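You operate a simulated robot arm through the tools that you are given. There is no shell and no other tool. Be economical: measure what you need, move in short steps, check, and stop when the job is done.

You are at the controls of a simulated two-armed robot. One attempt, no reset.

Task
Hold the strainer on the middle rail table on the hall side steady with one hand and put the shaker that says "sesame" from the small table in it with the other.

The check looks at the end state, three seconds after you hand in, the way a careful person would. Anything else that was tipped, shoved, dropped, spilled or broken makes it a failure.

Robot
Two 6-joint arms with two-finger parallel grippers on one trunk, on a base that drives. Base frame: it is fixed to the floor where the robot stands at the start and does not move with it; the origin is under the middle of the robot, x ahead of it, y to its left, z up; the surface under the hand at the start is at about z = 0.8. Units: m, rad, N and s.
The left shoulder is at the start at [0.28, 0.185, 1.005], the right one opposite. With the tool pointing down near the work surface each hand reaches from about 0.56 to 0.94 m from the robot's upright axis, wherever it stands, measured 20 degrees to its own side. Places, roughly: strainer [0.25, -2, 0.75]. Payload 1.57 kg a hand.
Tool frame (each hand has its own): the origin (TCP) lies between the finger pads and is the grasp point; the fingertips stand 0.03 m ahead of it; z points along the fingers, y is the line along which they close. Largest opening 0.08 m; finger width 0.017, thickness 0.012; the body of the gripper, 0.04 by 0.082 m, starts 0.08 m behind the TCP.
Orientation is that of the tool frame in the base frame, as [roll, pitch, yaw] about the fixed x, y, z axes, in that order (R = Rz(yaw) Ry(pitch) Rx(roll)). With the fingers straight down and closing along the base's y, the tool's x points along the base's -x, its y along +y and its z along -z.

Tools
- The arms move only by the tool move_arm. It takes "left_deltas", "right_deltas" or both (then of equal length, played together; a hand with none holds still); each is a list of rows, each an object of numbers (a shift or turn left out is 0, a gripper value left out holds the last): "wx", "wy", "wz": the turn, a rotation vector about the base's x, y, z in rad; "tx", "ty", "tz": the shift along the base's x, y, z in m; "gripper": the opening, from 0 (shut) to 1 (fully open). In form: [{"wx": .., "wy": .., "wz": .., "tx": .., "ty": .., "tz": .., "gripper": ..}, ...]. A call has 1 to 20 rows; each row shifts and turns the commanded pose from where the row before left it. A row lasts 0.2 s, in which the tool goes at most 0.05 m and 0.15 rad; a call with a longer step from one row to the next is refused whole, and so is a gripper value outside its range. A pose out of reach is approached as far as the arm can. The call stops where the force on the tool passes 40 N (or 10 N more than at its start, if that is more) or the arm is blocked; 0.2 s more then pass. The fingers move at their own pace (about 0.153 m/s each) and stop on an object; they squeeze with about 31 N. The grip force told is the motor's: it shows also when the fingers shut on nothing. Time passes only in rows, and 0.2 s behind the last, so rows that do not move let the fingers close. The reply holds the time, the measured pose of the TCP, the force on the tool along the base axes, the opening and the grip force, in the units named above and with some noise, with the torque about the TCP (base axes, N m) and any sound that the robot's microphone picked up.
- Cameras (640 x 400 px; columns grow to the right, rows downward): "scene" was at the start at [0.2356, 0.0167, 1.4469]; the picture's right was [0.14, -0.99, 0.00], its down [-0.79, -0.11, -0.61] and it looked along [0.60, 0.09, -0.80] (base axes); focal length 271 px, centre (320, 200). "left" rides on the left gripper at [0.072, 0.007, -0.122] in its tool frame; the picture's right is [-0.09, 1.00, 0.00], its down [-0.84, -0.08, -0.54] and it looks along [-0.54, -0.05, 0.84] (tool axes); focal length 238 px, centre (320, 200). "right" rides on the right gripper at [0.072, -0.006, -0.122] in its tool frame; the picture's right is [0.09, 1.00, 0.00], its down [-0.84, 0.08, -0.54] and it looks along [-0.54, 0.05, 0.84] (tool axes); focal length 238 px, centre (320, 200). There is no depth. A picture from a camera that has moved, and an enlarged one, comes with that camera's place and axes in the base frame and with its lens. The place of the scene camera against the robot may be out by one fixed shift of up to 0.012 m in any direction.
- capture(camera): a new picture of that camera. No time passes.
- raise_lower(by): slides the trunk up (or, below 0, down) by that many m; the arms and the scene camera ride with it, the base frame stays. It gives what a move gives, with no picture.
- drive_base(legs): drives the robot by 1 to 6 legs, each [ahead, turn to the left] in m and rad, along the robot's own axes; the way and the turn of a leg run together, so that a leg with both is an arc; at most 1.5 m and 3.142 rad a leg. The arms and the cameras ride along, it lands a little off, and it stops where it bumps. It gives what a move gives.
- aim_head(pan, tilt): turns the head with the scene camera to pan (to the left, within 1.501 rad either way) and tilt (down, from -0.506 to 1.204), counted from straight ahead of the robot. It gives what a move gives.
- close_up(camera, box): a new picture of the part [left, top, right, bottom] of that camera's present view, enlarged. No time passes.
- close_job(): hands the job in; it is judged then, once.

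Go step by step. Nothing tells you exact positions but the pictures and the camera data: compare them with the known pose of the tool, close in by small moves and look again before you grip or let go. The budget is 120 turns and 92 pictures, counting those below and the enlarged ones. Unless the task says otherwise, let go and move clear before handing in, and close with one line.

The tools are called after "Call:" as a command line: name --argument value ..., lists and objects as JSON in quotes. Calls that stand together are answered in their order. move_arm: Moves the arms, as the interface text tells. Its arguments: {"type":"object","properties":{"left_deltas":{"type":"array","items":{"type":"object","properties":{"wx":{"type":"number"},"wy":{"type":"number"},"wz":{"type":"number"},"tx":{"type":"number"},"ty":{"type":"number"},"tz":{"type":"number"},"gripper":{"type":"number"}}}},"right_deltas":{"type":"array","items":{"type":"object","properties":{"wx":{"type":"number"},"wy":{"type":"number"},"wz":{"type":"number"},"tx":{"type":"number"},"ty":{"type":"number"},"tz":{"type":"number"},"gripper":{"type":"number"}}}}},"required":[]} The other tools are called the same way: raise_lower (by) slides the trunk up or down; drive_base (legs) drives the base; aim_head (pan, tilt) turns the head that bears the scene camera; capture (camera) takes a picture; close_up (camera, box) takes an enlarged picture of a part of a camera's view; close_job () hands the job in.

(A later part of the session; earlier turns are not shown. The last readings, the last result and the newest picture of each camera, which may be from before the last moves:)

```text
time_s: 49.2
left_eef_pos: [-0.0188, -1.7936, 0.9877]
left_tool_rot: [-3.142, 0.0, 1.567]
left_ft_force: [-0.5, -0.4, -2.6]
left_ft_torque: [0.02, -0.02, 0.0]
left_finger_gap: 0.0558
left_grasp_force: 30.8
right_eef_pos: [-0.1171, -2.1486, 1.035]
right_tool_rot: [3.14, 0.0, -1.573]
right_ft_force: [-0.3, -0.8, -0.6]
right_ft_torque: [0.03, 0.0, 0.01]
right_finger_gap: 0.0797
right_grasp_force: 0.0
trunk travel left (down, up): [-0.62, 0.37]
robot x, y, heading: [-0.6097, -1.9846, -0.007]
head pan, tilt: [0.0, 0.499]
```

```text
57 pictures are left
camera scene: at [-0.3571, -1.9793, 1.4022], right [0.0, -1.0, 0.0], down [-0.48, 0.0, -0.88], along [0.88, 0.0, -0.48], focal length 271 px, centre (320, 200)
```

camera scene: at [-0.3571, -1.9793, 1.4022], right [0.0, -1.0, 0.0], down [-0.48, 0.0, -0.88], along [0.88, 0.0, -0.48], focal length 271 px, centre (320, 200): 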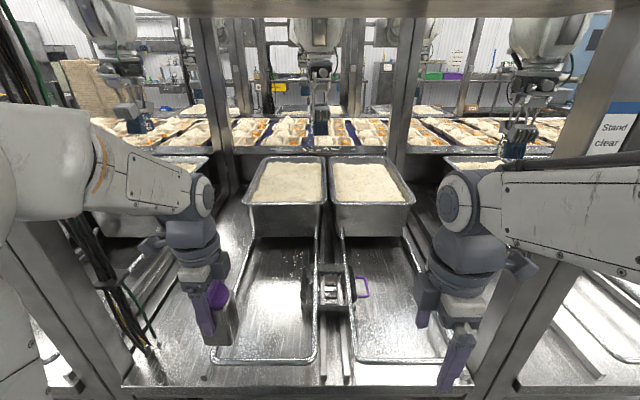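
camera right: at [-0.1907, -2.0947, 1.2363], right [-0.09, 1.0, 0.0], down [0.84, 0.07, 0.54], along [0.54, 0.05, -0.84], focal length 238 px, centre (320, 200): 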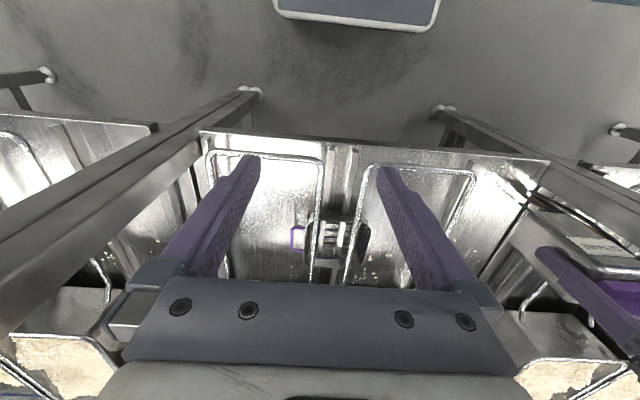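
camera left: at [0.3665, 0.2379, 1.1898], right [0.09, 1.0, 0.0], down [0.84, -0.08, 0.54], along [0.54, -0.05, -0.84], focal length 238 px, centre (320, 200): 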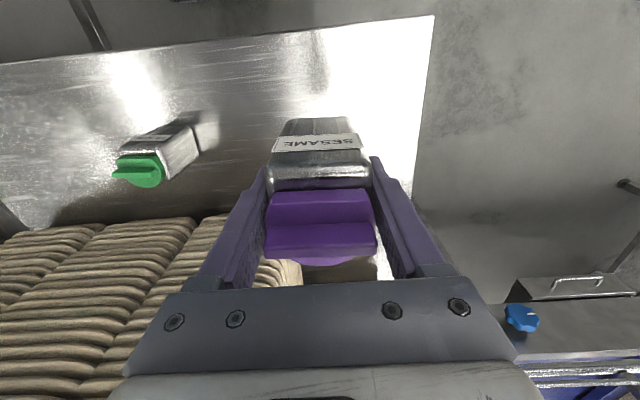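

View is clearer: strainer with the purple handle on its right. I'll drive 0.1 m closer and then look with the wrist cameras.

Call:
drive_base --legs '[[0.1, 0.0]]'

Call:
aim_head --pan 0 --tilt 0.75

Call:
capture --camera "scene"

Call:
close_up --camera "scene" --box '[250, 180, 410, 300]'

Call:
capture --camera "right"

```text
time_s: 50.4
left_eef_pos: [0.0836, -1.7936, 0.9888]
left_tool_rot: [3.141, 0.0, 1.568]
left_ft_force: [-0.6, 0.4, -1.8]
left_ft_torque: [-0.02, 0.0, -0.02]
left_finger_gap: 0.0553
left_grasp_force: 31.2
right_eef_pos: [-0.0158, -2.1491, 1.0342]
right_tool_rot: [3.142, 0.0, -1.575]
right_ft_force: [-0.4, 0.0, 0.6]
right_ft_torque: [0.0, 0.0, 0.02]
right_finger_gap: 0.08
right_grasp_force: 0.2
trunk travel left (down, up): [-0.62, 0.37]
robot x, y, heading: [-0.5047, -1.987, -0.002]
head pan, tilt: [0.0, 0.499]
```

```text
time_s: 51.2
left_eef_pos: [0.0829, -1.7938, 0.9881]
left_tool_rot: [3.141, 0.0, 1.569]
left_ft_force: [0.1, 0.8, -2.6]
left_ft_torque: [0.0, 0.02, 0.0]
left_finger_gap: 0.0557
left_grasp_force: 31.0
right_eef_pos: [-0.0156, -2.1483, 1.0336]
right_tool_rot: [-3.141, 0.0, -1.574]
right_ft_force: [-0.4, 0.6, 0.4]
right_ft_torque: [0.03, 0.04, 0.0]
right_finger_gap: 0.08
right_grasp_force: 0.1
trunk travel left (down, up): [-0.62, 0.37]
robot x, y, heading: [-0.5089, -1.983, 0.0]
head pan, tilt: [0.0, 0.75]
```

```text
56 pictures are left
camera scene: at [-0.2625, -1.9795, 1.3803], right [0.0, -1.0, 0.0], down [-0.68, 0.0, -0.73], along [0.73, 0.0, -0.68], focal length 271 px, centre (320, 200)
```

scene: 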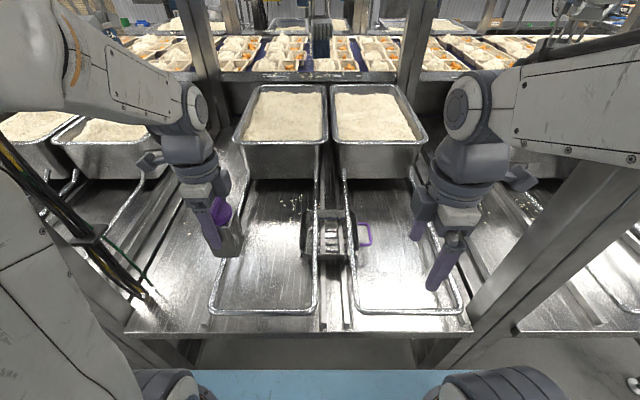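

```text
3.33 times, centred on (330, 240) of scene
camera zoom: at [-0.2625, -1.9795, 1.3803], right [0.0, -1.0, 0.0], down [-0.68, 0.0, -0.73], along [0.73, 0.0, -0.68], focal length 904 px, centre (287, 67)
```

zoom: 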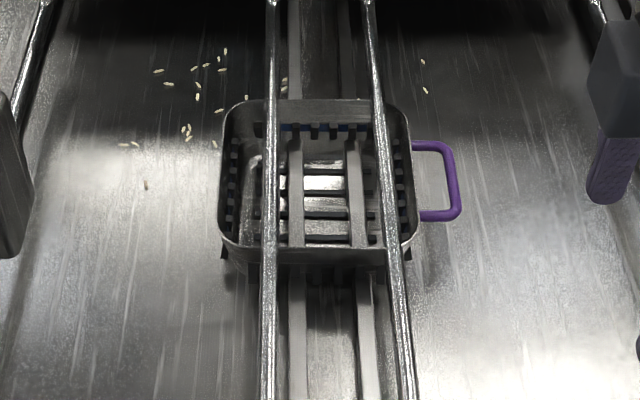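

```text
54 pictures are left
camera right: at [-0.0088, -2.2202, 1.1565], right [-1.0, -0.09, 0.0], down [-0.07, 0.84, 0.54], along [-0.05, 0.54, -0.84], focal length 238 px, centre (320, 200)
```

right: 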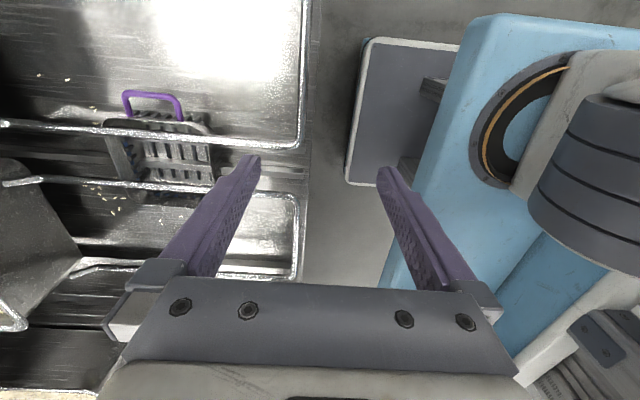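

The handle is a loop about 8 cm wide in x, its outer bar at y≈-2.133, z≈0.765, so I'll grip that bar with fingers closing along y. I turn the right hand back, lean its wrist toward me, and bring it above the handle.

Call:
move_arm --right_deltas '[{"wz": -0.1428}, {"wz": -0.1428}, {"wz": -0.1428}, {"wz": -0.1428}, {"wz": -0.1428}, {"wz": -0.1428}, {"wz": -0.1428}, {"wz": -0.1428}, {"wz": -0.1428}, {"wz": -0.1428}, {"wz": -0.1428}, {"wy": -0.1333}, {"wy": -0.1333}, {"wy": -0.1334}, {"gripper": 0.5}, {}]'

Call:
move_arm --right_deltas '[{"tx": 0.04}, {"tx": 0.04}, {"tx": 0.04}, {"tx": 0.04, "tz": -0.02}, {"tx": 0.04, "ty": 0.015, "tz": -0.04}, {"tx": 0.04, "tz": -0.04}, {"tx": 0.015, "tz": -0.035}, {}]'

Call:
capture --camera "right"

Call:
capture --camera "scene"

```text
time_s: 54.6
left_eef_pos: [0.0834, -1.7933, 0.9866]
left_tool_rot: [3.14, -0.001, 1.57]
left_ft_force: [-0.2, -0.5, -2.4]
left_ft_torque: [0.02, -0.01, 0.01]
left_finger_gap: 0.0557
left_grasp_force: 31.0
right_eef_pos: [0.0518, -2.1389, 1.0066]
right_tool_rot: [3.139, 0.398, 3.138]
right_ft_force: [0.0, -0.2, -0.6]
right_ft_torque: [-0.03, 0.0, -0.02]
right_finger_gap: 0.0401
right_grasp_force: 0.1
right hand out of reach, approached as far as the arm can: row 12, 13, 14
trunk travel left (down, up): [-0.62, 0.37]
robot x, y, heading: [-0.5053, -1.9836, -0.003]
head pan, tilt: [0.0, 0.75]
```

```text
refused: row 5 steps farther than a row can; nothing moved
```

```text
53 pictures are left
camera right: at [-0.0623, -2.1452, 1.0913], right [-0.08, 1.0, -0.03], down [0.56, 0.07, 0.82], along [0.82, 0.05, -0.56], focal length 238 px, centre (320, 200)
```

right: 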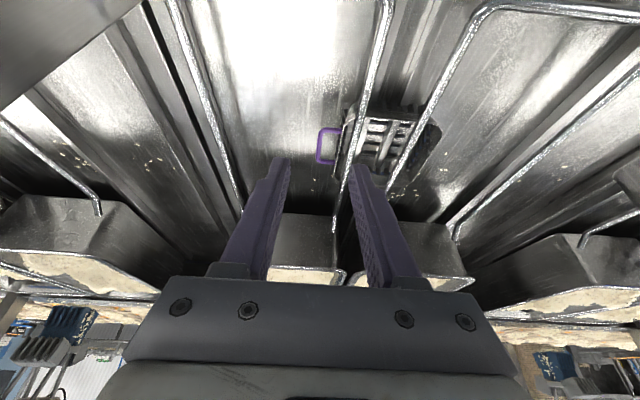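

```text
52 pictures are left
camera scene: at [-0.2625, -1.9795, 1.3803], right [0.0, -1.0, 0.0], down [-0.68, 0.0, -0.73], along [0.73, 0.0, -0.68], focal length 271 px, centre (320, 200)
```

scene: 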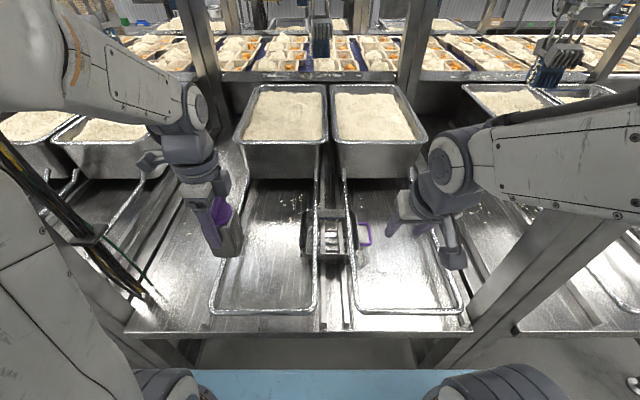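

The hand arrived nearer (x=0.05) with the lean achieved. Moving toward the handle in small steps.

Call:
move_arm --right_deltas '[{"tx": 0.03, "tz": -0.015}, {"tx": 0.03, "tz": -0.02}, {"tx": 0.03, "tz": -0.02}, {"tx": 0.03, "tz": -0.02}, {}]'

Call:
capture --camera "right"

```text
time_s: 55.8
left_eef_pos: [0.0849, -1.794, 0.9873]
left_tool_rot: [3.141, 0.0, 1.567]
left_ft_force: [0.4, -0.1, -1.3]
left_ft_torque: [0.05, -0.03, 0.0]
left_finger_gap: 0.0557
left_grasp_force: 30.7
right_eef_pos: [0.1717, -2.1387, 0.9318]
right_tool_rot: [3.141, 0.398, 3.139]
right_ft_force: [0.8, 0.4, -1.6]
right_ft_torque: [0.01, -0.02, -0.01]
right_finger_gap: 0.04
right_grasp_force: 0.0
trunk travel left (down, up): [-0.62, 0.37]
robot x, y, heading: [-0.5087, -1.9857, -0.001]
head pan, tilt: [0.0, 0.75]
```

```text
51 pictures are left
camera right: at [0.058, -2.1452, 1.0156], right [-0.08, 1.0, -0.03], down [0.56, 0.07, 0.83], along [0.82, 0.05, -0.56], focal length 238 px, centre (320, 200)
```

right: 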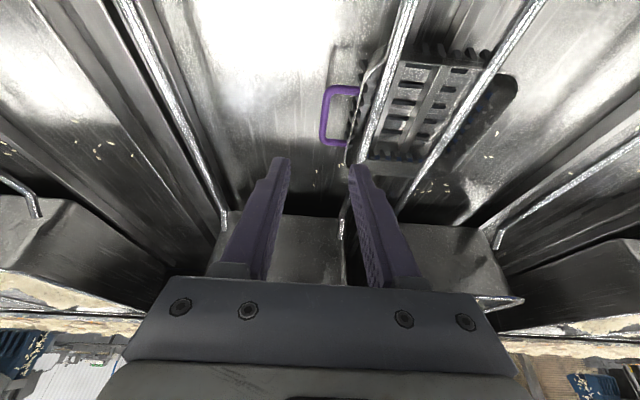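

The bar's middle lies at about [0.24, -2.132]. Moving above it and narrowing the fingers.

Call:
move_arm --right_deltas '[{"tx": 0.035, "ty": 0.003, "tz": -0.03, "gripper": 0.26}, {"tx": 0.034, "ty": 0.003, "tz": -0.03}, {"tz": -0.02}, {}, {}]'

Call:
capture --camera "right"

Call:
close_up --camera "right" --box '[240, 60, 440, 200]'

Call:
close_up --camera "scene" --box '[270, 160, 430, 290]'

```text
time_s: 57.0
left_eef_pos: [0.0836, -1.7931, 0.9885]
left_tool_rot: [3.141, 0.001, 1.569]
left_ft_force: [-0.3, 1.1, -2.8]
left_ft_torque: [0.02, 0.01, 0.03]
left_finger_gap: 0.0556
left_grasp_force: 30.8
right_eef_pos: [0.2398, -2.136, 0.8517]
right_tool_rot: [3.141, 0.4, 3.137]
right_ft_force: [0.4, 0.2, -0.9]
right_ft_torque: [0.01, 0.02, 0.04]
right_finger_gap: 0.021
right_grasp_force: 0.0
trunk travel left (down, up): [-0.62, 0.37]
robot x, y, heading: [-0.5035, -1.9851, -0.001]
head pan, tilt: [0.0, 0.75]
```

```text
50 pictures are left
camera right: at [0.1264, -2.1415, 0.9358], right [-0.08, 1.0, -0.03], down [0.56, 0.07, 0.83], along [0.82, 0.05, -0.56], focal length 238 px, centre (320, 200)
```

right: 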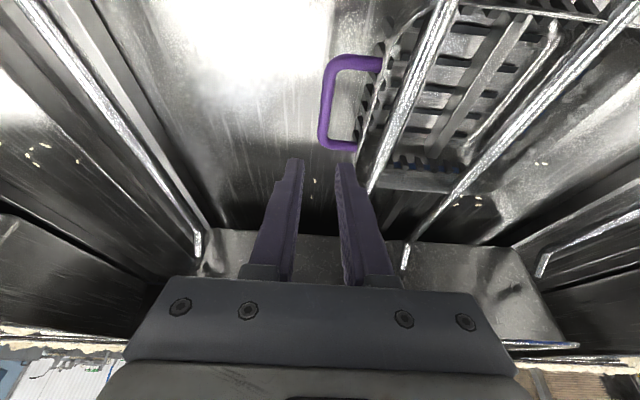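

```text
2.86 times, centred on (340, 130) of right
camera zoom: at [0.1264, -2.1415, 0.9358], right [-0.08, 1.0, -0.03], down [0.56, 0.07, 0.83], along [0.82, 0.05, -0.56], focal length 681 px, centre (263, 400)
```

zoom: 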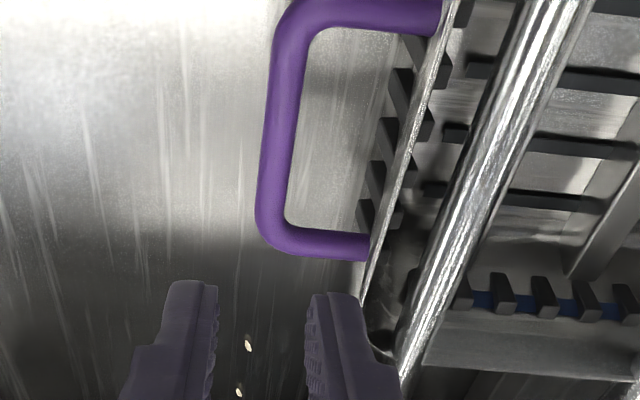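

```text
3.08 times, centred on (350, 225) of scene
camera zoom: at [-0.2625, -1.9795, 1.3803], right [0.0, -1.0, 0.0], down [-0.68, 0.0, -0.73], along [0.73, 0.0, -0.68], focal length 834 px, centre (228, 123)
```

zoom: 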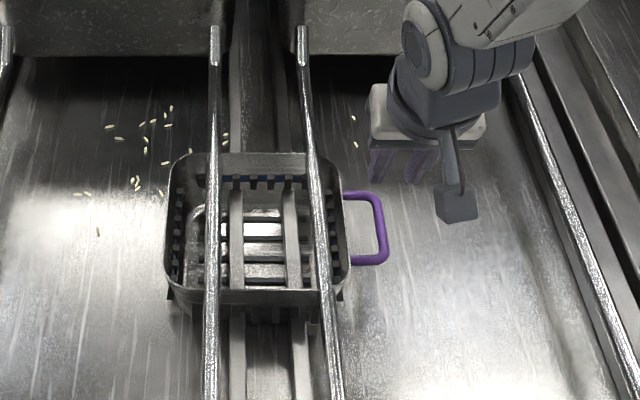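

Fingers nearly centred on the bar. Small y correction and lower until the tips are just above the bar, then check.

Call:
move_arm --right_deltas '[{"ty": 0.002, "tz": -0.02, "gripper": 0.24}, {"tz": -0.02}, {"tz": -0.008}, {}]'

Call:
close_up --camera "right" --box '[240, 60, 440, 200]'

Call:
close_up --camera "scene" --box '[310, 180, 410, 260]'

```text
time_s: 58.0
left_eef_pos: [0.0842, -1.7943, 0.9875]
left_tool_rot: [-3.141, 0.0, 1.566]
left_ft_force: [0.2, -0.4, -3.0]
left_ft_torque: [0.0, 0.01, 0.01]
left_finger_gap: 0.0556
left_grasp_force: 31.7
right_eef_pos: [0.2411, -2.1319, 0.8034]
right_tool_rot: [3.141, 0.399, 3.139]
right_ft_force: [1.0, -0.3, -0.1]
right_ft_torque: [0.01, 0.01, 0.02]
right_finger_gap: 0.0195
right_grasp_force: 0.0
trunk travel left (down, up): [-0.62, 0.37]
robot x, y, heading: [-0.508, -1.986, -0.002]
head pan, tilt: [0.0, 0.75]
```

```text
2.86 times, centred on (340, 130) of right
camera zoom: at [0.1268, -2.1386, 0.888], right [-0.08, 1.0, -0.03], down [0.56, 0.07, 0.82], along [0.82, 0.05, -0.56], focal length 681 px, centre (263, 400)
```

zoom: 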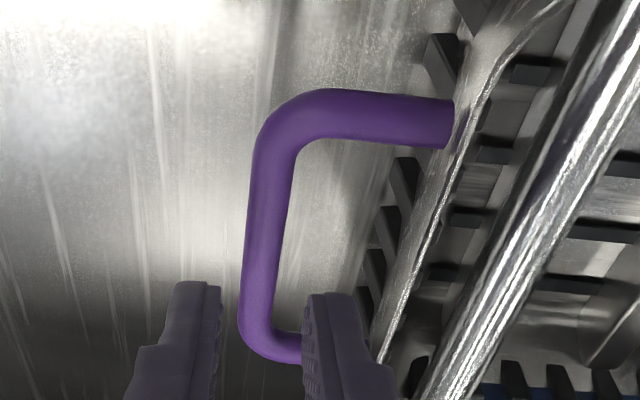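

```text
5.00 times, centred on (360, 220) of scene
camera zoom: at [-0.2625, -1.9795, 1.3803], right [0.0, -1.0, 0.0], down [-0.68, 0.0, -0.73], along [0.73, 0.0, -0.68], focal length 1356 px, centre (120, 100)
```

zoom: 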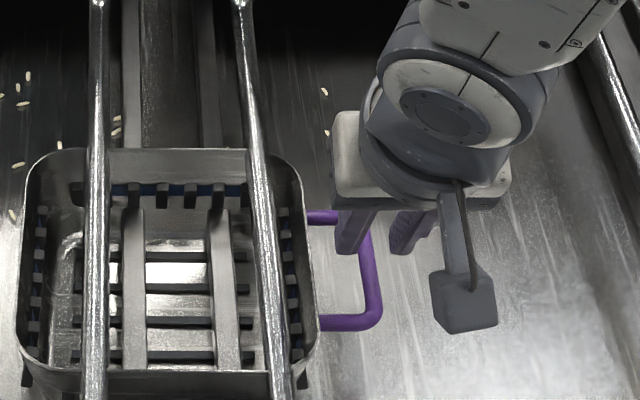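

The bar lies between the two fingers and the basket side is clear. Lowering onto the bar.

Call:
move_arm --right_deltas '[{"ty": -0.0005, "tz": -0.015}, {"tz": -0.015}, {}]'

Call:
close_up --camera "right" --box '[240, 80, 440, 220]'

Call:
close_up --camera "scene" --box '[310, 180, 410, 260]'

```text
time_s: 58.8
left_eef_pos: [0.0847, -1.7945, 0.9894]
left_tool_rot: [-3.14, 0.001, 1.568]
left_ft_force: [-0.2, -0.5, -1.2]
left_ft_torque: [-0.01, -0.01, -0.01]
left_finger_gap: 0.0557
left_grasp_force: 30.7
right_eef_pos: [0.2406, -2.1314, 0.7765]
right_tool_rot: [3.14, 0.4, 3.139]
right_ft_force: [-0.8, -0.7, 0.2]
right_ft_torque: [-0.01, -0.03, 0.02]
right_finger_gap: 0.0194
right_grasp_force: 0.1
right hand out of reach, approached as far as the arm can: row 1
trunk travel left (down, up): [-0.62, 0.37]
robot x, y, heading: [-0.5107, -1.9854, -0.006]
head pan, tilt: [0.0, 0.75]
```

```text
2.86 times, centred on (340, 150) of right
camera zoom: at [0.1276, -2.1373, 0.8612], right [-0.08, 1.0, -0.03], down [0.56, 0.07, 0.82], along [0.82, 0.05, -0.56], focal length 681 px, centre (263, 343)
```

zoom: 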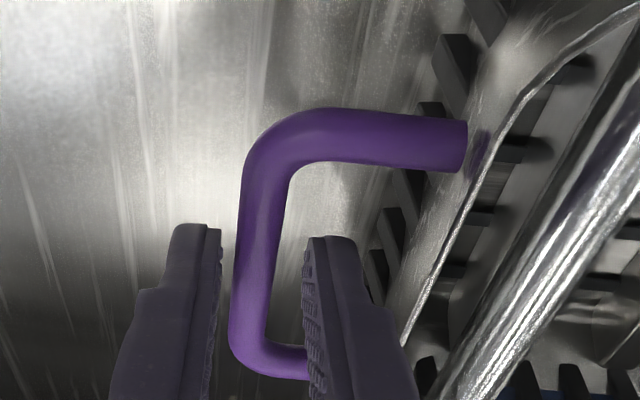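

```text
5.00 times, centred on (360, 220) of scene
camera zoom: at [-0.2625, -1.9795, 1.3803], right [0.0, -1.0, 0.0], down [-0.68, 0.0, -0.73], along [0.73, 0.0, -0.68], focal length 1356 px, centre (120, 100)
```

zoom: 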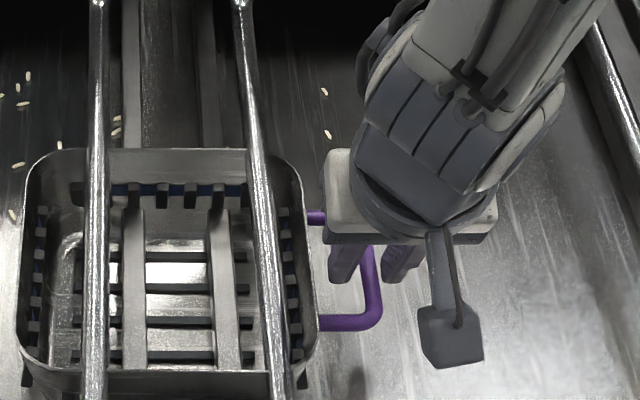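

The hand is at the bar, but the arm's posture looks changed; checking the whole view.

Call:
capture --camera "scene"

```text
43 pictures are left
camera scene: at [-0.2625, -1.9795, 1.3803], right [0.0, -1.0, 0.0], down [-0.68, 0.0, -0.73], along [0.73, 0.0, -0.68], focal length 271 px, centre (320, 200)
```

scene: 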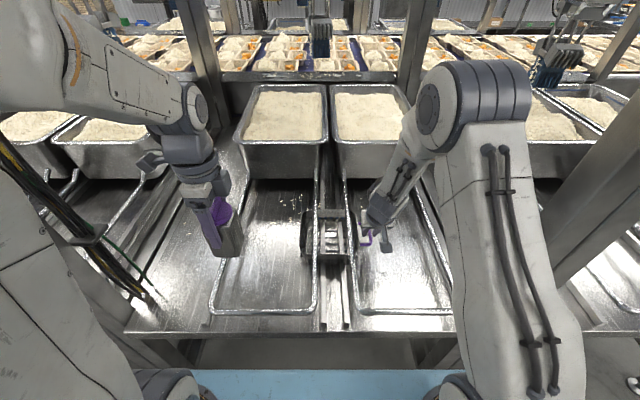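

The right elbow has folded forward but nothing is touched. Closing on the handle bar now.

Call:
move_arm --right_deltas '[{"gripper": 0.1}, {"gripper": 0}, {}, {}]'

Call:
close_up --camera "right" --box '[200, 40, 520, 240]'

Call:
close_up --camera "scene" --box '[280, 180, 410, 284]'

```text
time_s: 59.8
left_eef_pos: [0.0843, -1.7943, 0.9873]
left_tool_rot: [3.139, 0.0, 1.57]
left_ft_force: [0.0, 0.2, -1.3]
left_ft_torque: [0.01, -0.01, -0.02]
left_finger_gap: 0.0558
left_grasp_force: 31.0
right_eef_pos: [0.2424, -2.1322, 0.7761]
right_tool_rot: [3.14, 0.399, 3.138]
right_ft_force: [0.8, -0.5, 2.2]
right_ft_torque: [0.03, -0.04, -0.15]
right_finger_gap: 0.0094
right_grasp_force: 28.5
trunk travel left (down, up): [-0.62, 0.37]
robot x, y, heading: [-0.5101, -1.987, -0.002]
head pan, tilt: [0.0, 0.75]
```

```text
2.00 times, centred on (360, 140) of right
camera zoom: at [0.1276, -2.1374, 0.8613], right [-0.08, 1.0, -0.04], down [0.56, 0.07, 0.83], along [0.82, 0.05, -0.56], focal length 477 px, centre (240, 320)
```

zoom: 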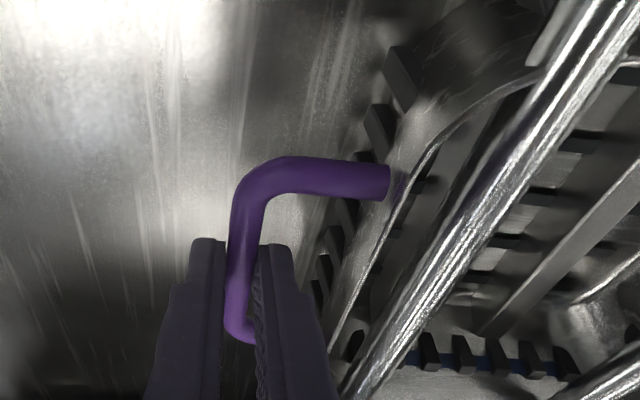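

```text
3.85 times, centred on (345, 232) of scene
camera zoom: at [-0.2625, -1.9795, 1.3803], right [0.0, -1.0, 0.0], down [-0.68, 0.0, -0.73], along [0.73, 0.0, -0.68], focal length 1043 px, centre (224, 77)
```

zoom: 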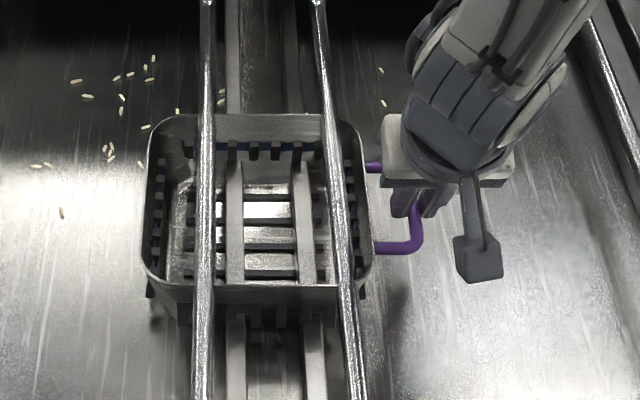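

Right hand holds the handle firmly. Now bring the shaker over: first forward, then sideways partway, and look.

Call:
move_arm --left_deltas '[{"tx": 0.04}, {"tx": 0.04}, {"tx": 0.04}, {"tx": 0.039}, {"ty": -0.04}, {"ty": -0.04}, {"ty": -0.04}, {"ty": -0.03}, {}]'

Call:
capture --camera "scene"

Call:
capture --camera "left"

```text
time_s: 61.8
left_eef_pos: [0.2424, -1.9437, 0.9876]
left_tool_rot: [-3.14, 0.001, 1.568]
left_ft_force: [0.6, -1.2, -1.9]
left_ft_torque: [0.02, 0.02, -0.03]
left_finger_gap: 0.0559
left_grasp_force: 31.5
right_eef_pos: [0.2413, -2.1321, 0.776]
right_tool_rot: [3.141, 0.4, 3.14]
right_ft_force: [-0.6, -0.9, 2.5]
right_ft_torque: [-0.01, 0.06, -0.02]
right_finger_gap: 0.0093
right_grasp_force: 27.5
trunk travel left (down, up): [-0.62, 0.37]
robot x, y, heading: [-0.5073, -1.9831, -0.007]
head pan, tilt: [0.0, 0.75]
```

```text
40 pictures are left
camera scene: at [-0.2626, -1.9795, 1.3803], right [0.0, -1.0, 0.0], down [-0.68, 0.0, -0.73], along [0.73, 0.0, -0.68], focal length 271 px, centre (320, 200)
```

scene: 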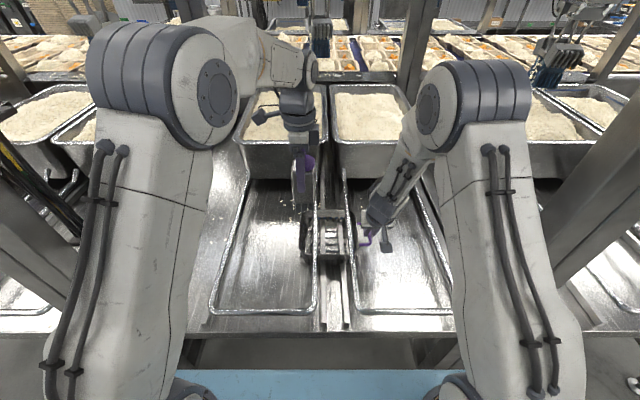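

```text
39 pictures are left
camera left: at [0.2497, -1.8723, 1.1094], right [1.0, -0.09, 0.0], down [-0.08, -0.84, 0.54], along [-0.05, -0.54, -0.84], focal length 238 px, centre (320, 200)
```

left: 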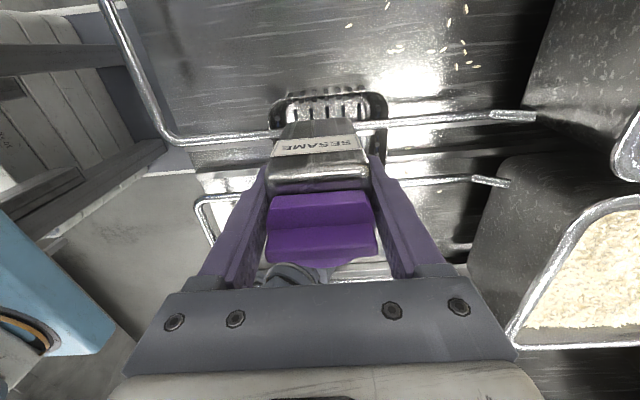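

Shaker lines up with the strainer. Moving over its middle at height, then checking.

Call:
move_arm --left_deltas '[{"tx": 0.003, "ty": -0.03}, {"tx": 0.003, "ty": -0.03}, {"ty": -0.02}, {}]'

Call:
capture --camera "scene"

Call:
capture --camera "left"

Call:
capture --camera "right"

```text
time_s: 62.8
left_eef_pos: [0.2483, -2.0243, 0.9872]
left_tool_rot: [-3.141, 0.0, 1.567]
left_ft_force: [0.5, 0.2, -2.5]
left_ft_torque: [0.03, 0.0, 0.03]
left_finger_gap: 0.0554
left_grasp_force: 30.5
right_eef_pos: [0.2419, -2.1301, 0.7772]
right_tool_rot: [3.14, 0.4, 3.138]
right_ft_force: [0.7, 1.3, 1.6]
right_ft_torque: [0.02, -0.01, 0.0]
right_finger_gap: 0.0095
right_grasp_force: 28.3
trunk travel left (down, up): [-0.62, 0.37]
robot x, y, heading: [-0.5109, -1.9829, -0.001]
head pan, tilt: [0.0, 0.75]
```

```text
38 pictures are left
camera scene: at [-0.2625, -1.9795, 1.3803], right [0.0, -1.0, 0.0], down [-0.68, 0.0, -0.73], along [0.73, 0.0, -0.68], focal length 271 px, centre (320, 200)
```

scene: 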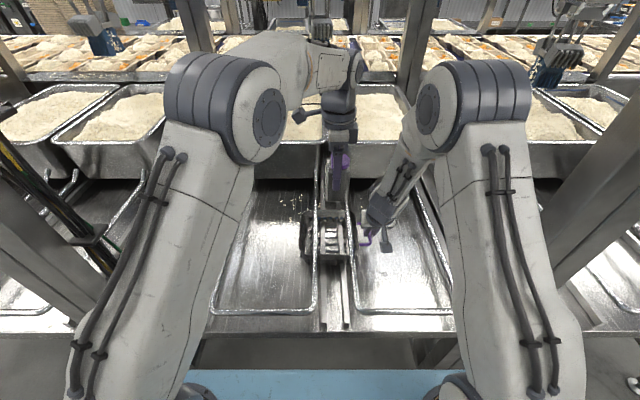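

```text
37 pictures are left
camera left: at [0.2558, -1.952, 1.1095], right [1.0, -0.09, 0.0], down [-0.08, -0.84, 0.54], along [-0.05, -0.54, -0.84], focal length 238 px, centre (320, 200)
```

left: 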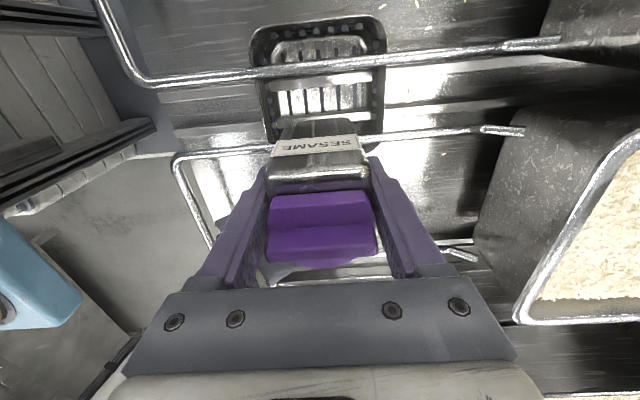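

```text
36 pictures are left
camera right: at [0.1275, -2.1374, 0.8613], right [-0.08, 1.0, -0.03], down [0.56, 0.07, 0.83], along [0.82, 0.05, -0.56], focal length 238 px, centre (320, 200)
```

right: 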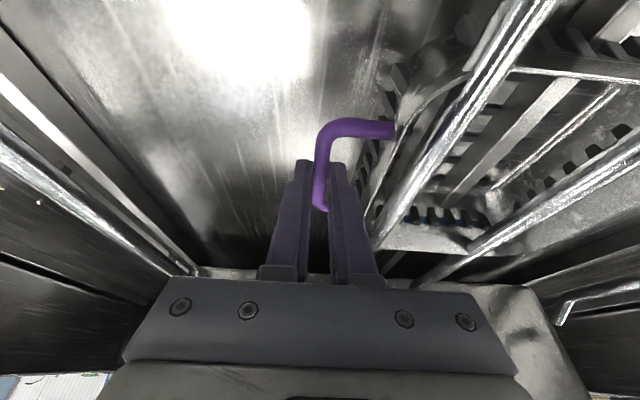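

Centred over the gap between the wires. Lowering to just above the wires and checking clearances.

Call:
move_arm --left_deltas '[{"tz": -0.03}, {"tz": -0.03}, {"tz": -0.03}, {"tz": -0.02}, {}]'

Call:
capture --camera "left"

Call:
capture --camera "right"

Call:
capture --camera "scene"

```text
time_s: 64.0
left_eef_pos: [0.2483, -2.025, 0.8762]
left_tool_rot: [-3.141, 0.0, 1.567]
left_ft_force: [-0.2, -0.3, -2.0]
left_ft_torque: [0.0, 0.0, -0.01]
left_finger_gap: 0.0556
left_grasp_force: 31.1
right_eef_pos: [0.2406, -2.1305, 0.7772]
right_tool_rot: [3.14, 0.399, 3.138]
right_ft_force: [-1.3, 0.2, 2.9]
right_ft_torque: [0.01, 0.02, -0.04]
right_finger_gap: 0.0095
right_grasp_force: 27.6
trunk travel left (down, up): [-0.62, 0.37]
robot x, y, heading: [-0.5063, -1.9868, -0.006]
head pan, tilt: [0.0, 0.75]
```

```text
35 pictures are left
camera left: at [0.2556, -1.9524, 0.999], right [1.0, -0.09, 0.0], down [-0.08, -0.84, 0.54], along [-0.05, -0.54, -0.84], focal length 238 px, centre (320, 200)
```

left: 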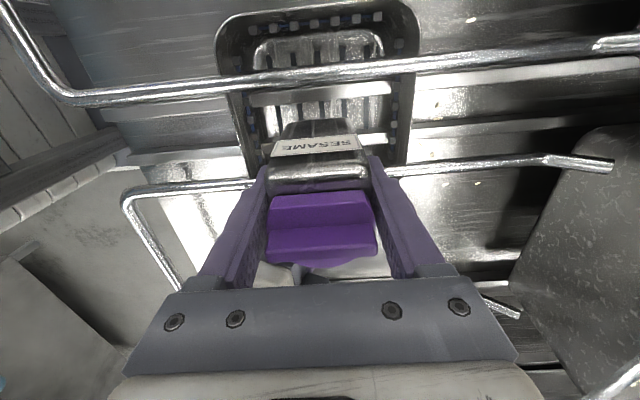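

```text
34 pictures are left
camera right: at [0.1274, -2.1375, 0.8613], right [-0.08, 1.0, -0.03], down [0.56, 0.07, 0.82], along [0.82, 0.05, -0.56], focal length 238 px, centre (320, 200)
```

right: 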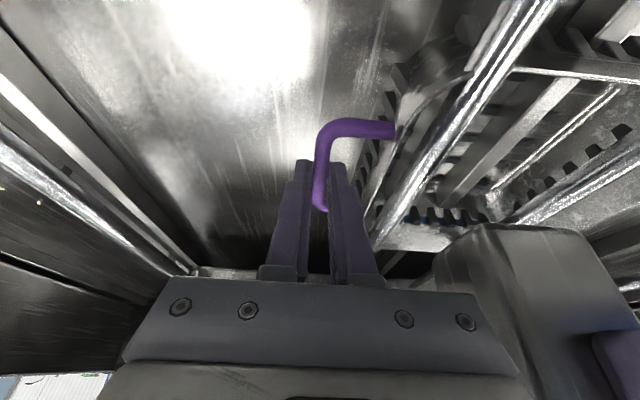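

```text
33 pictures are left
camera scene: at [-0.2626, -1.9795, 1.3803], right [0.0, -1.0, 0.0], down [-0.68, 0.0, -0.73], along [0.73, 0.0, -0.68], focal length 271 px, centre (320, 200)
```

scene: 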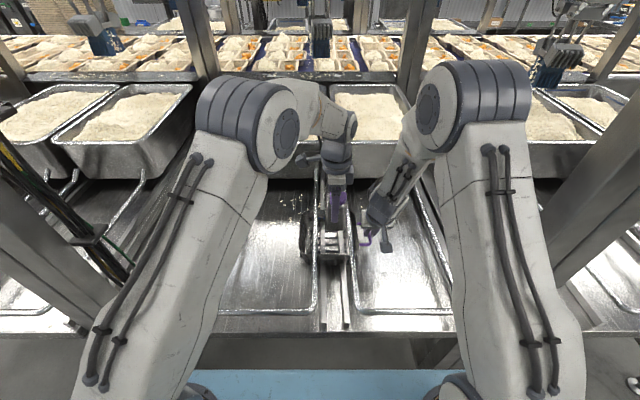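

Clear of both wires. Lowering further to inside the basket, then in small steps until it touches.

Call:
move_arm --left_deltas '[{"tz": -0.02}, {"tz": -0.02}, {"tz": -0.015}, {}]'

Call:
capture --camera "left"

Call:
capture --camera "right"

```text
time_s: 65.0
left_eef_pos: [0.247, -2.0234, 0.8237]
left_tool_rot: [3.142, 0.001, 1.567]
left_ft_force: [-0.1, -0.2, -3.0]
left_ft_torque: [0.0, 0.03, 0.0]
left_finger_gap: 0.0556
left_grasp_force: 31.1
right_eef_pos: [0.2422, -2.1319, 0.7774]
right_tool_rot: [3.14, 0.399, 3.138]
right_ft_force: [-1.7, 0.2, 2.2]
right_ft_torque: [-0.02, 0.03, -0.01]
right_finger_gap: 0.0094
right_grasp_force: 27.7
trunk travel left (down, up): [-0.62, 0.37]
robot x, y, heading: [-0.5039, -1.987, -0.005]
head pan, tilt: [0.0, 0.75]
```

```text
32 pictures are left
camera left: at [0.255, -1.9519, 0.9441], right [1.0, -0.09, 0.0], down [-0.08, -0.84, 0.54], along [-0.05, -0.54, -0.84], focal length 238 px, centre (320, 200)
```

left: 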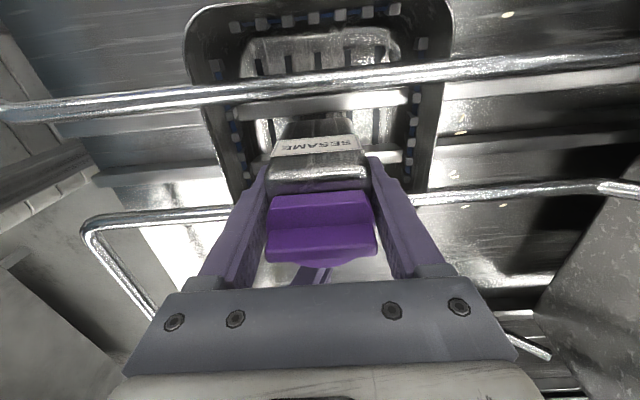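

```text
31 pictures are left
camera right: at [0.1275, -2.1375, 0.8613], right [-0.08, 1.0, -0.03], down [0.56, 0.07, 0.82], along [0.82, 0.05, -0.56], focal length 238 px, centre (320, 200)
```

right: 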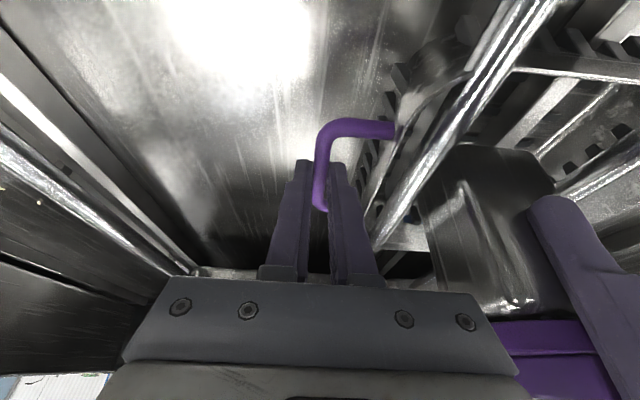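

Shaker is entering between the wires with room on both sides. Continuing in 5 mm steps, watching the force.

Call:
move_arm --left_deltas '[{"tz": -0.005}, {"tz": -0.005}, {"tz": -0.005}, {"tz": -0.005}, {}]'

Call:
close_up --camera "left" --box '[180, 0, 460, 200]'

```text
time_s: 66.2
left_eef_pos: [0.2486, -2.0247, 0.8027]
left_tool_rot: [-3.141, -0.001, 1.569]
left_ft_force: [-1.2, 0.1, -2.1]
left_ft_torque: [0.03, 0.02, 0.01]
left_finger_gap: 0.0556
left_grasp_force: 31.7
right_eef_pos: [0.241, -2.1309, 0.7775]
right_tool_rot: [3.14, 0.4, 3.138]
right_ft_force: [-0.9, -0.4, 1.3]
right_ft_torque: [0.01, 0.02, 0.01]
right_finger_gap: 0.0095
right_grasp_force: 28.4
trunk travel left (down, up): [-0.62, 0.37]
robot x, y, heading: [-0.507, -1.9816, -0.01]
head pan, tilt: [0.0, 0.75]
```

```text
2.00 times, centred on (320, 100) of left
camera zoom: at [0.2563, -1.9518, 0.9244], right [1.0, -0.09, 0.0], down [-0.08, -0.84, 0.54], along [-0.05, -0.54, -0.84], focal length 477 px, centre (320, 400)
```

zoom: 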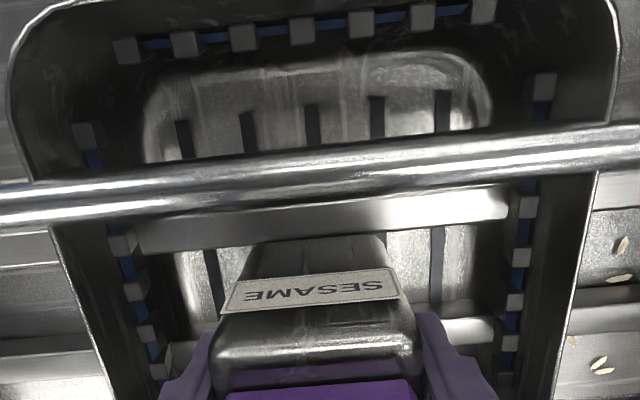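

Two bars run along the basket's floor and the shaker is centred between them, the symmetric choice. Continuing down by feel.

Call:
move_arm --left_deltas '[{"tz": -0.004}, {"tz": -0.004}, {}]'

Call:
close_up --camera "left" --box '[180, 0, 460, 200]'

Call:
close_up --camera "scene" --box '[280, 170, 410, 284]'

```text
time_s: 67.0
left_eef_pos: [0.2485, -2.0244, 0.7935]
left_tool_rot: [3.14, 0.001, 1.567]
left_ft_force: [0.0, 0.3, -2.4]
left_ft_torque: [0.0, 0.04, -0.02]
left_finger_gap: 0.0555
left_grasp_force: 31.1
right_eef_pos: [0.2427, -2.1307, 0.7768]
right_tool_rot: [3.14, 0.401, 3.137]
right_ft_force: [-1.3, 0.0, 2.3]
right_ft_torque: [-0.04, 0.01, 0.03]
right_finger_gap: 0.0096
right_grasp_force: 27.6
trunk travel left (down, up): [-0.62, 0.37]
robot x, y, heading: [-0.5083, -1.9863, -0.004]
head pan, tilt: [0.0, 0.75]
```

```text
2.00 times, centred on (320, 100) of left
camera zoom: at [0.2562, -1.952, 0.9163], right [1.0, -0.09, 0.0], down [-0.08, -0.84, 0.54], along [-0.05, -0.54, -0.84], focal length 477 px, centre (320, 400)
```

zoom: 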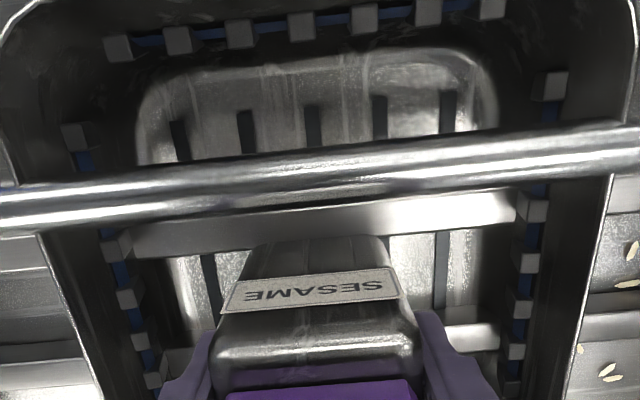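

```text
3.51 times, centred on (345, 227) of scene
camera zoom: at [-0.2625, -1.9795, 1.3803], right [0.0, -1.0, 0.0], down [-0.68, 0.0, -0.73], along [0.73, 0.0, -0.68], focal length 951 px, centre (232, 105)
```

zoom: 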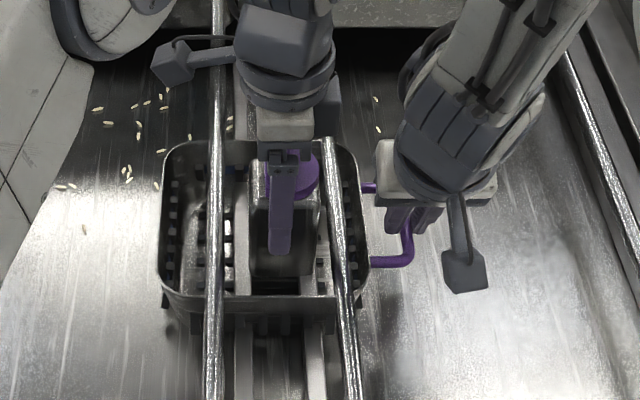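

No contact yet. A little further down.

Call:
move_arm --left_deltas '[{"tz": -0.004}, {"tz": -0.004}, {}]'

Call:
move_arm --left_deltas '[{"tz": -0.003}, {}]'

Call:
close_up --camera "left" --box '[180, 0, 460, 200]'

```text
time_s: 67.8
left_eef_pos: [0.2485, -2.023, 0.7858]
left_tool_rot: [3.141, 0.0, 1.567]
left_ft_force: [-1.1, -0.6, -2.4]
left_ft_torque: [0.0, -0.02, 0.0]
left_finger_gap: 0.0558
left_grasp_force: 30.8
right_eef_pos: [0.2419, -2.1302, 0.7764]
right_tool_rot: [3.14, 0.4, 3.139]
right_ft_force: [-0.7, -0.6, 0.6]
right_ft_torque: [-0.01, 0.03, 0.03]
right_finger_gap: 0.009
right_grasp_force: 27.5
trunk travel left (down, up): [-0.62, 0.37]
robot x, y, heading: [-0.5063, -1.9871, -0.005]
head pan, tilt: [0.0, 0.75]
```

```text
time_s: 68.4
left_eef_pos: [0.2485, -2.0225, 0.7826]
left_tool_rot: [3.141, 0.001, 1.567]
left_ft_force: [0.2, -0.6, -2.9]
left_ft_torque: [0.02, 0.0, -0.02]
left_finger_gap: 0.0556
left_grasp_force: 30.8
right_eef_pos: [0.2398, -2.132, 0.7767]
right_tool_rot: [3.139, 0.399, 3.139]
right_ft_force: [-0.1, 0.1, 0.9]
right_ft_torque: [-0.01, -0.02, -0.01]
right_finger_gap: 0.0093
right_grasp_force: 28.2
trunk travel left (down, up): [-0.62, 0.37]
robot x, y, heading: [-0.5067, -1.9838, -0.007]
head pan, tilt: [0.0, 0.75]
```

```text
2.00 times, centred on (320, 100) of left
camera zoom: at [0.2564, -1.951, 0.9054], right [1.0, -0.09, 0.0], down [-0.08, -0.84, 0.54], along [-0.05, -0.54, -0.84], focal length 477 px, centre (320, 400)
```

zoom: 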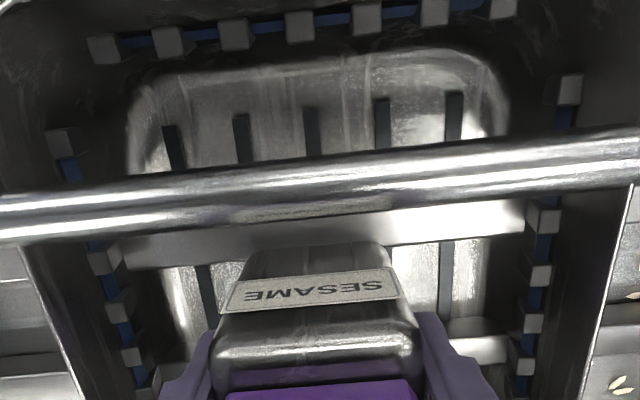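

Still no contact; continuing in 3 mm steps.

Call:
move_arm --left_deltas '[{"tz": -0.003}, {}]'

Call:
move_arm --left_deltas '[{"tz": -0.003}, {}]'

Call:
close_up --camera "left" --box '[180, 0, 460, 200]'

```text
time_s: 69.0
left_eef_pos: [0.2492, -2.0232, 0.7811]
left_tool_rot: [-3.141, 0.002, 1.567]
left_ft_force: [-3.3, 1.1, 10.2]
left_ft_torque: [-0.14, 0.29, -0.12]
left_finger_gap: 0.0557
left_grasp_force: 30.9
right_eef_pos: [0.2401, -2.1311, 0.7768]
right_tool_rot: [-3.141, 0.398, 3.137]
right_ft_force: [3.9, -0.6, -3.2]
right_ft_torque: [-0.06, -0.13, -0.07]
right_finger_gap: 0.0093
right_grasp_force: 27.9
trunk travel left (down, up): [-0.62, 0.37]
robot x, y, heading: [-0.5067, -1.9864, -0.004]
head pan, tilt: [0.0, 0.75]
```

```text
time_s: 69.6
left_eef_pos: [0.2486, -2.0232, 0.7791]
left_tool_rot: [3.139, 0.0, 1.569]
left_ft_force: [-3.9, 1.1, 22.9]
left_ft_torque: [0.0, 0.36, -0.05]
left_finger_gap: 0.056
left_grasp_force: 31.7
right_eef_pos: [0.2403, -2.1311, 0.7779]
right_tool_rot: [3.14, 0.399, 3.138]
right_ft_force: [5.0, -1.8, -6.4]
right_ft_torque: [-0.03, -0.12, -0.08]
right_finger_gap: 0.0095
right_grasp_force: 28.1
trunk travel left (down, up): [-0.62, 0.37]
robot x, y, heading: [-0.5093, -1.9844, -0.001]
head pan, tilt: [0.0, 0.75]
```

```text
2.00 times, centred on (320, 100) of left
camera zoom: at [0.2562, -1.9515, 0.9002], right [1.0, -0.09, 0.0], down [-0.08, -0.84, 0.54], along [-0.05, -0.54, -0.84], focal length 477 px, centre (320, 400)
```

zoom: 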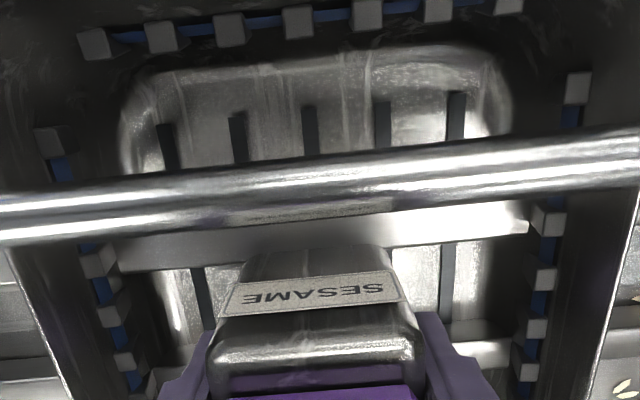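

Contact: the shaker is standing in the strainer at about TCP z = 0.781. I relieve the push, then open gently.

Call:
move_arm --left_deltas '[{"tz": 0.003}, {"tz": 0.0015}, {}]'

Call:
move_arm --left_deltas '[{"gripper": 0.74}, {"gripper": 0.8}, {"gripper": 0.86}, {}]'

Call:
capture --camera "left"

Call:
close_up --camera "scene" --box '[280, 160, 410, 284]'

```text
time_s: 70.4
left_eef_pos: [0.248, -2.0231, 0.7812]
left_tool_rot: [-3.139, -0.001, 1.567]
left_ft_force: [-0.5, 0.1, -1.9]
left_ft_torque: [-0.01, -0.02, 0.0]
left_finger_gap: 0.0555
left_grasp_force: 30.7
right_eef_pos: [0.2413, -2.1314, 0.7758]
right_tool_rot: [3.138, 0.399, 3.137]
right_ft_force: [-1.0, 0.1, 0.1]
right_ft_torque: [-0.04, 0.31, 0.0]
right_finger_gap: 0.0093
right_grasp_force: 27.5
trunk travel left (down, up): [-0.62, 0.37]
robot x, y, heading: [-0.5024, -1.983, -0.005]
head pan, tilt: [0.0, 0.75]
```

```text
time_s: 71.4
left_eef_pos: [0.2472, -2.0246, 0.7812]
left_tool_rot: [-3.141, 0.0, 1.569]
left_ft_force: [0.5, 0.0, 0.6]
left_ft_torque: [-0.03, 0.03, 0.01]
left_finger_gap: 0.0689
left_grasp_force: 0.1
right_eef_pos: [0.2413, -2.1302, 0.7771]
right_tool_rot: [3.14, 0.4, 3.138]
right_ft_force: [0.1, 2.6, 0.5]
right_ft_torque: [0.03, -0.03, 0.01]
right_finger_gap: 0.0094
right_grasp_force: 27.5
trunk travel left (down, up): [-0.62, 0.37]
robot x, y, heading: [-0.5085, -1.9862, -0.002]
head pan, tilt: [0.0, 0.75]
```

```text
25 pictures are left
camera left: at [0.2556, -1.9516, 0.9039], right [1.0, -0.09, 0.0], down [-0.08, -0.84, 0.54], along [-0.05, -0.54, -0.84], focal length 238 px, centre (320, 200)
```

left: 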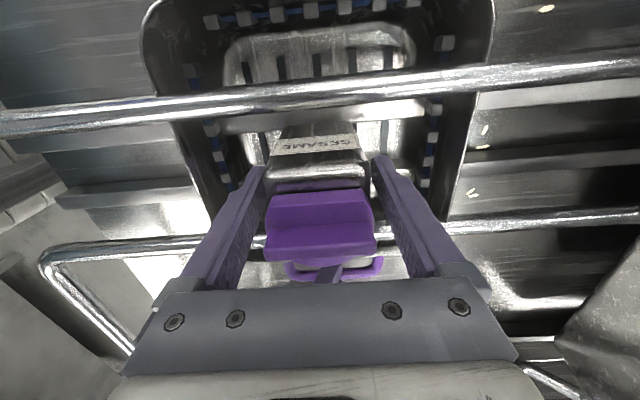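

```text
3.23 times, centred on (345, 222) of scene
camera zoom: at [-0.2625, -1.9794, 1.3803], right [0.0, -1.0, 0.0], down [-0.68, 0.0, -0.73], along [0.73, 0.0, -0.68], focal length 875 px, centre (239, 129)
```

zoom: 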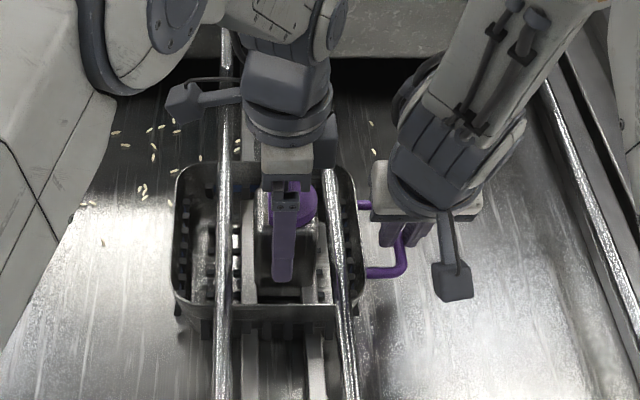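

Released; let me check whether the shaker stands upright before pulling away.

Call:
close_up --camera "left" --box '[200, 80, 440, 290]'

Call:
close_up --camera "right" --box '[380, 100, 640, 400]'

```text
1.90 times, centred on (320, 185) of left
camera zoom: at [0.2556, -1.9516, 0.9039], right [1.0, -0.09, 0.0], down [-0.08, -0.84, 0.54], along [-0.05, -0.54, -0.84], focal length 454 px, centre (320, 229)
```

zoom: 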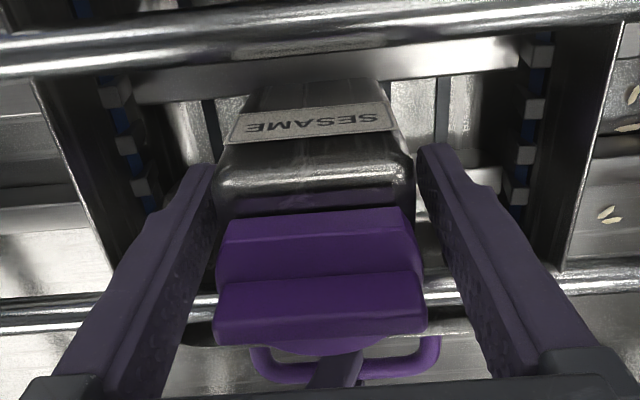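

```text
1.33 times, centred on (510, 250) of right
camera zoom: at [0.1276, -2.1373, 0.8613], right [-0.08, 1.0, -0.04], down [0.56, 0.07, 0.83], along [0.82, 0.05, -0.56], focal length 318 px, centre (67, 133)
```

zoom: 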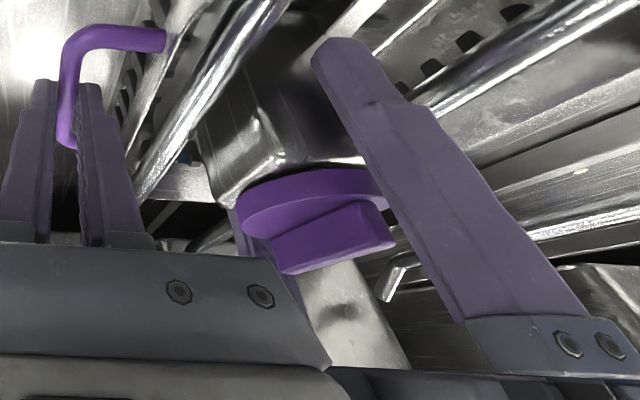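

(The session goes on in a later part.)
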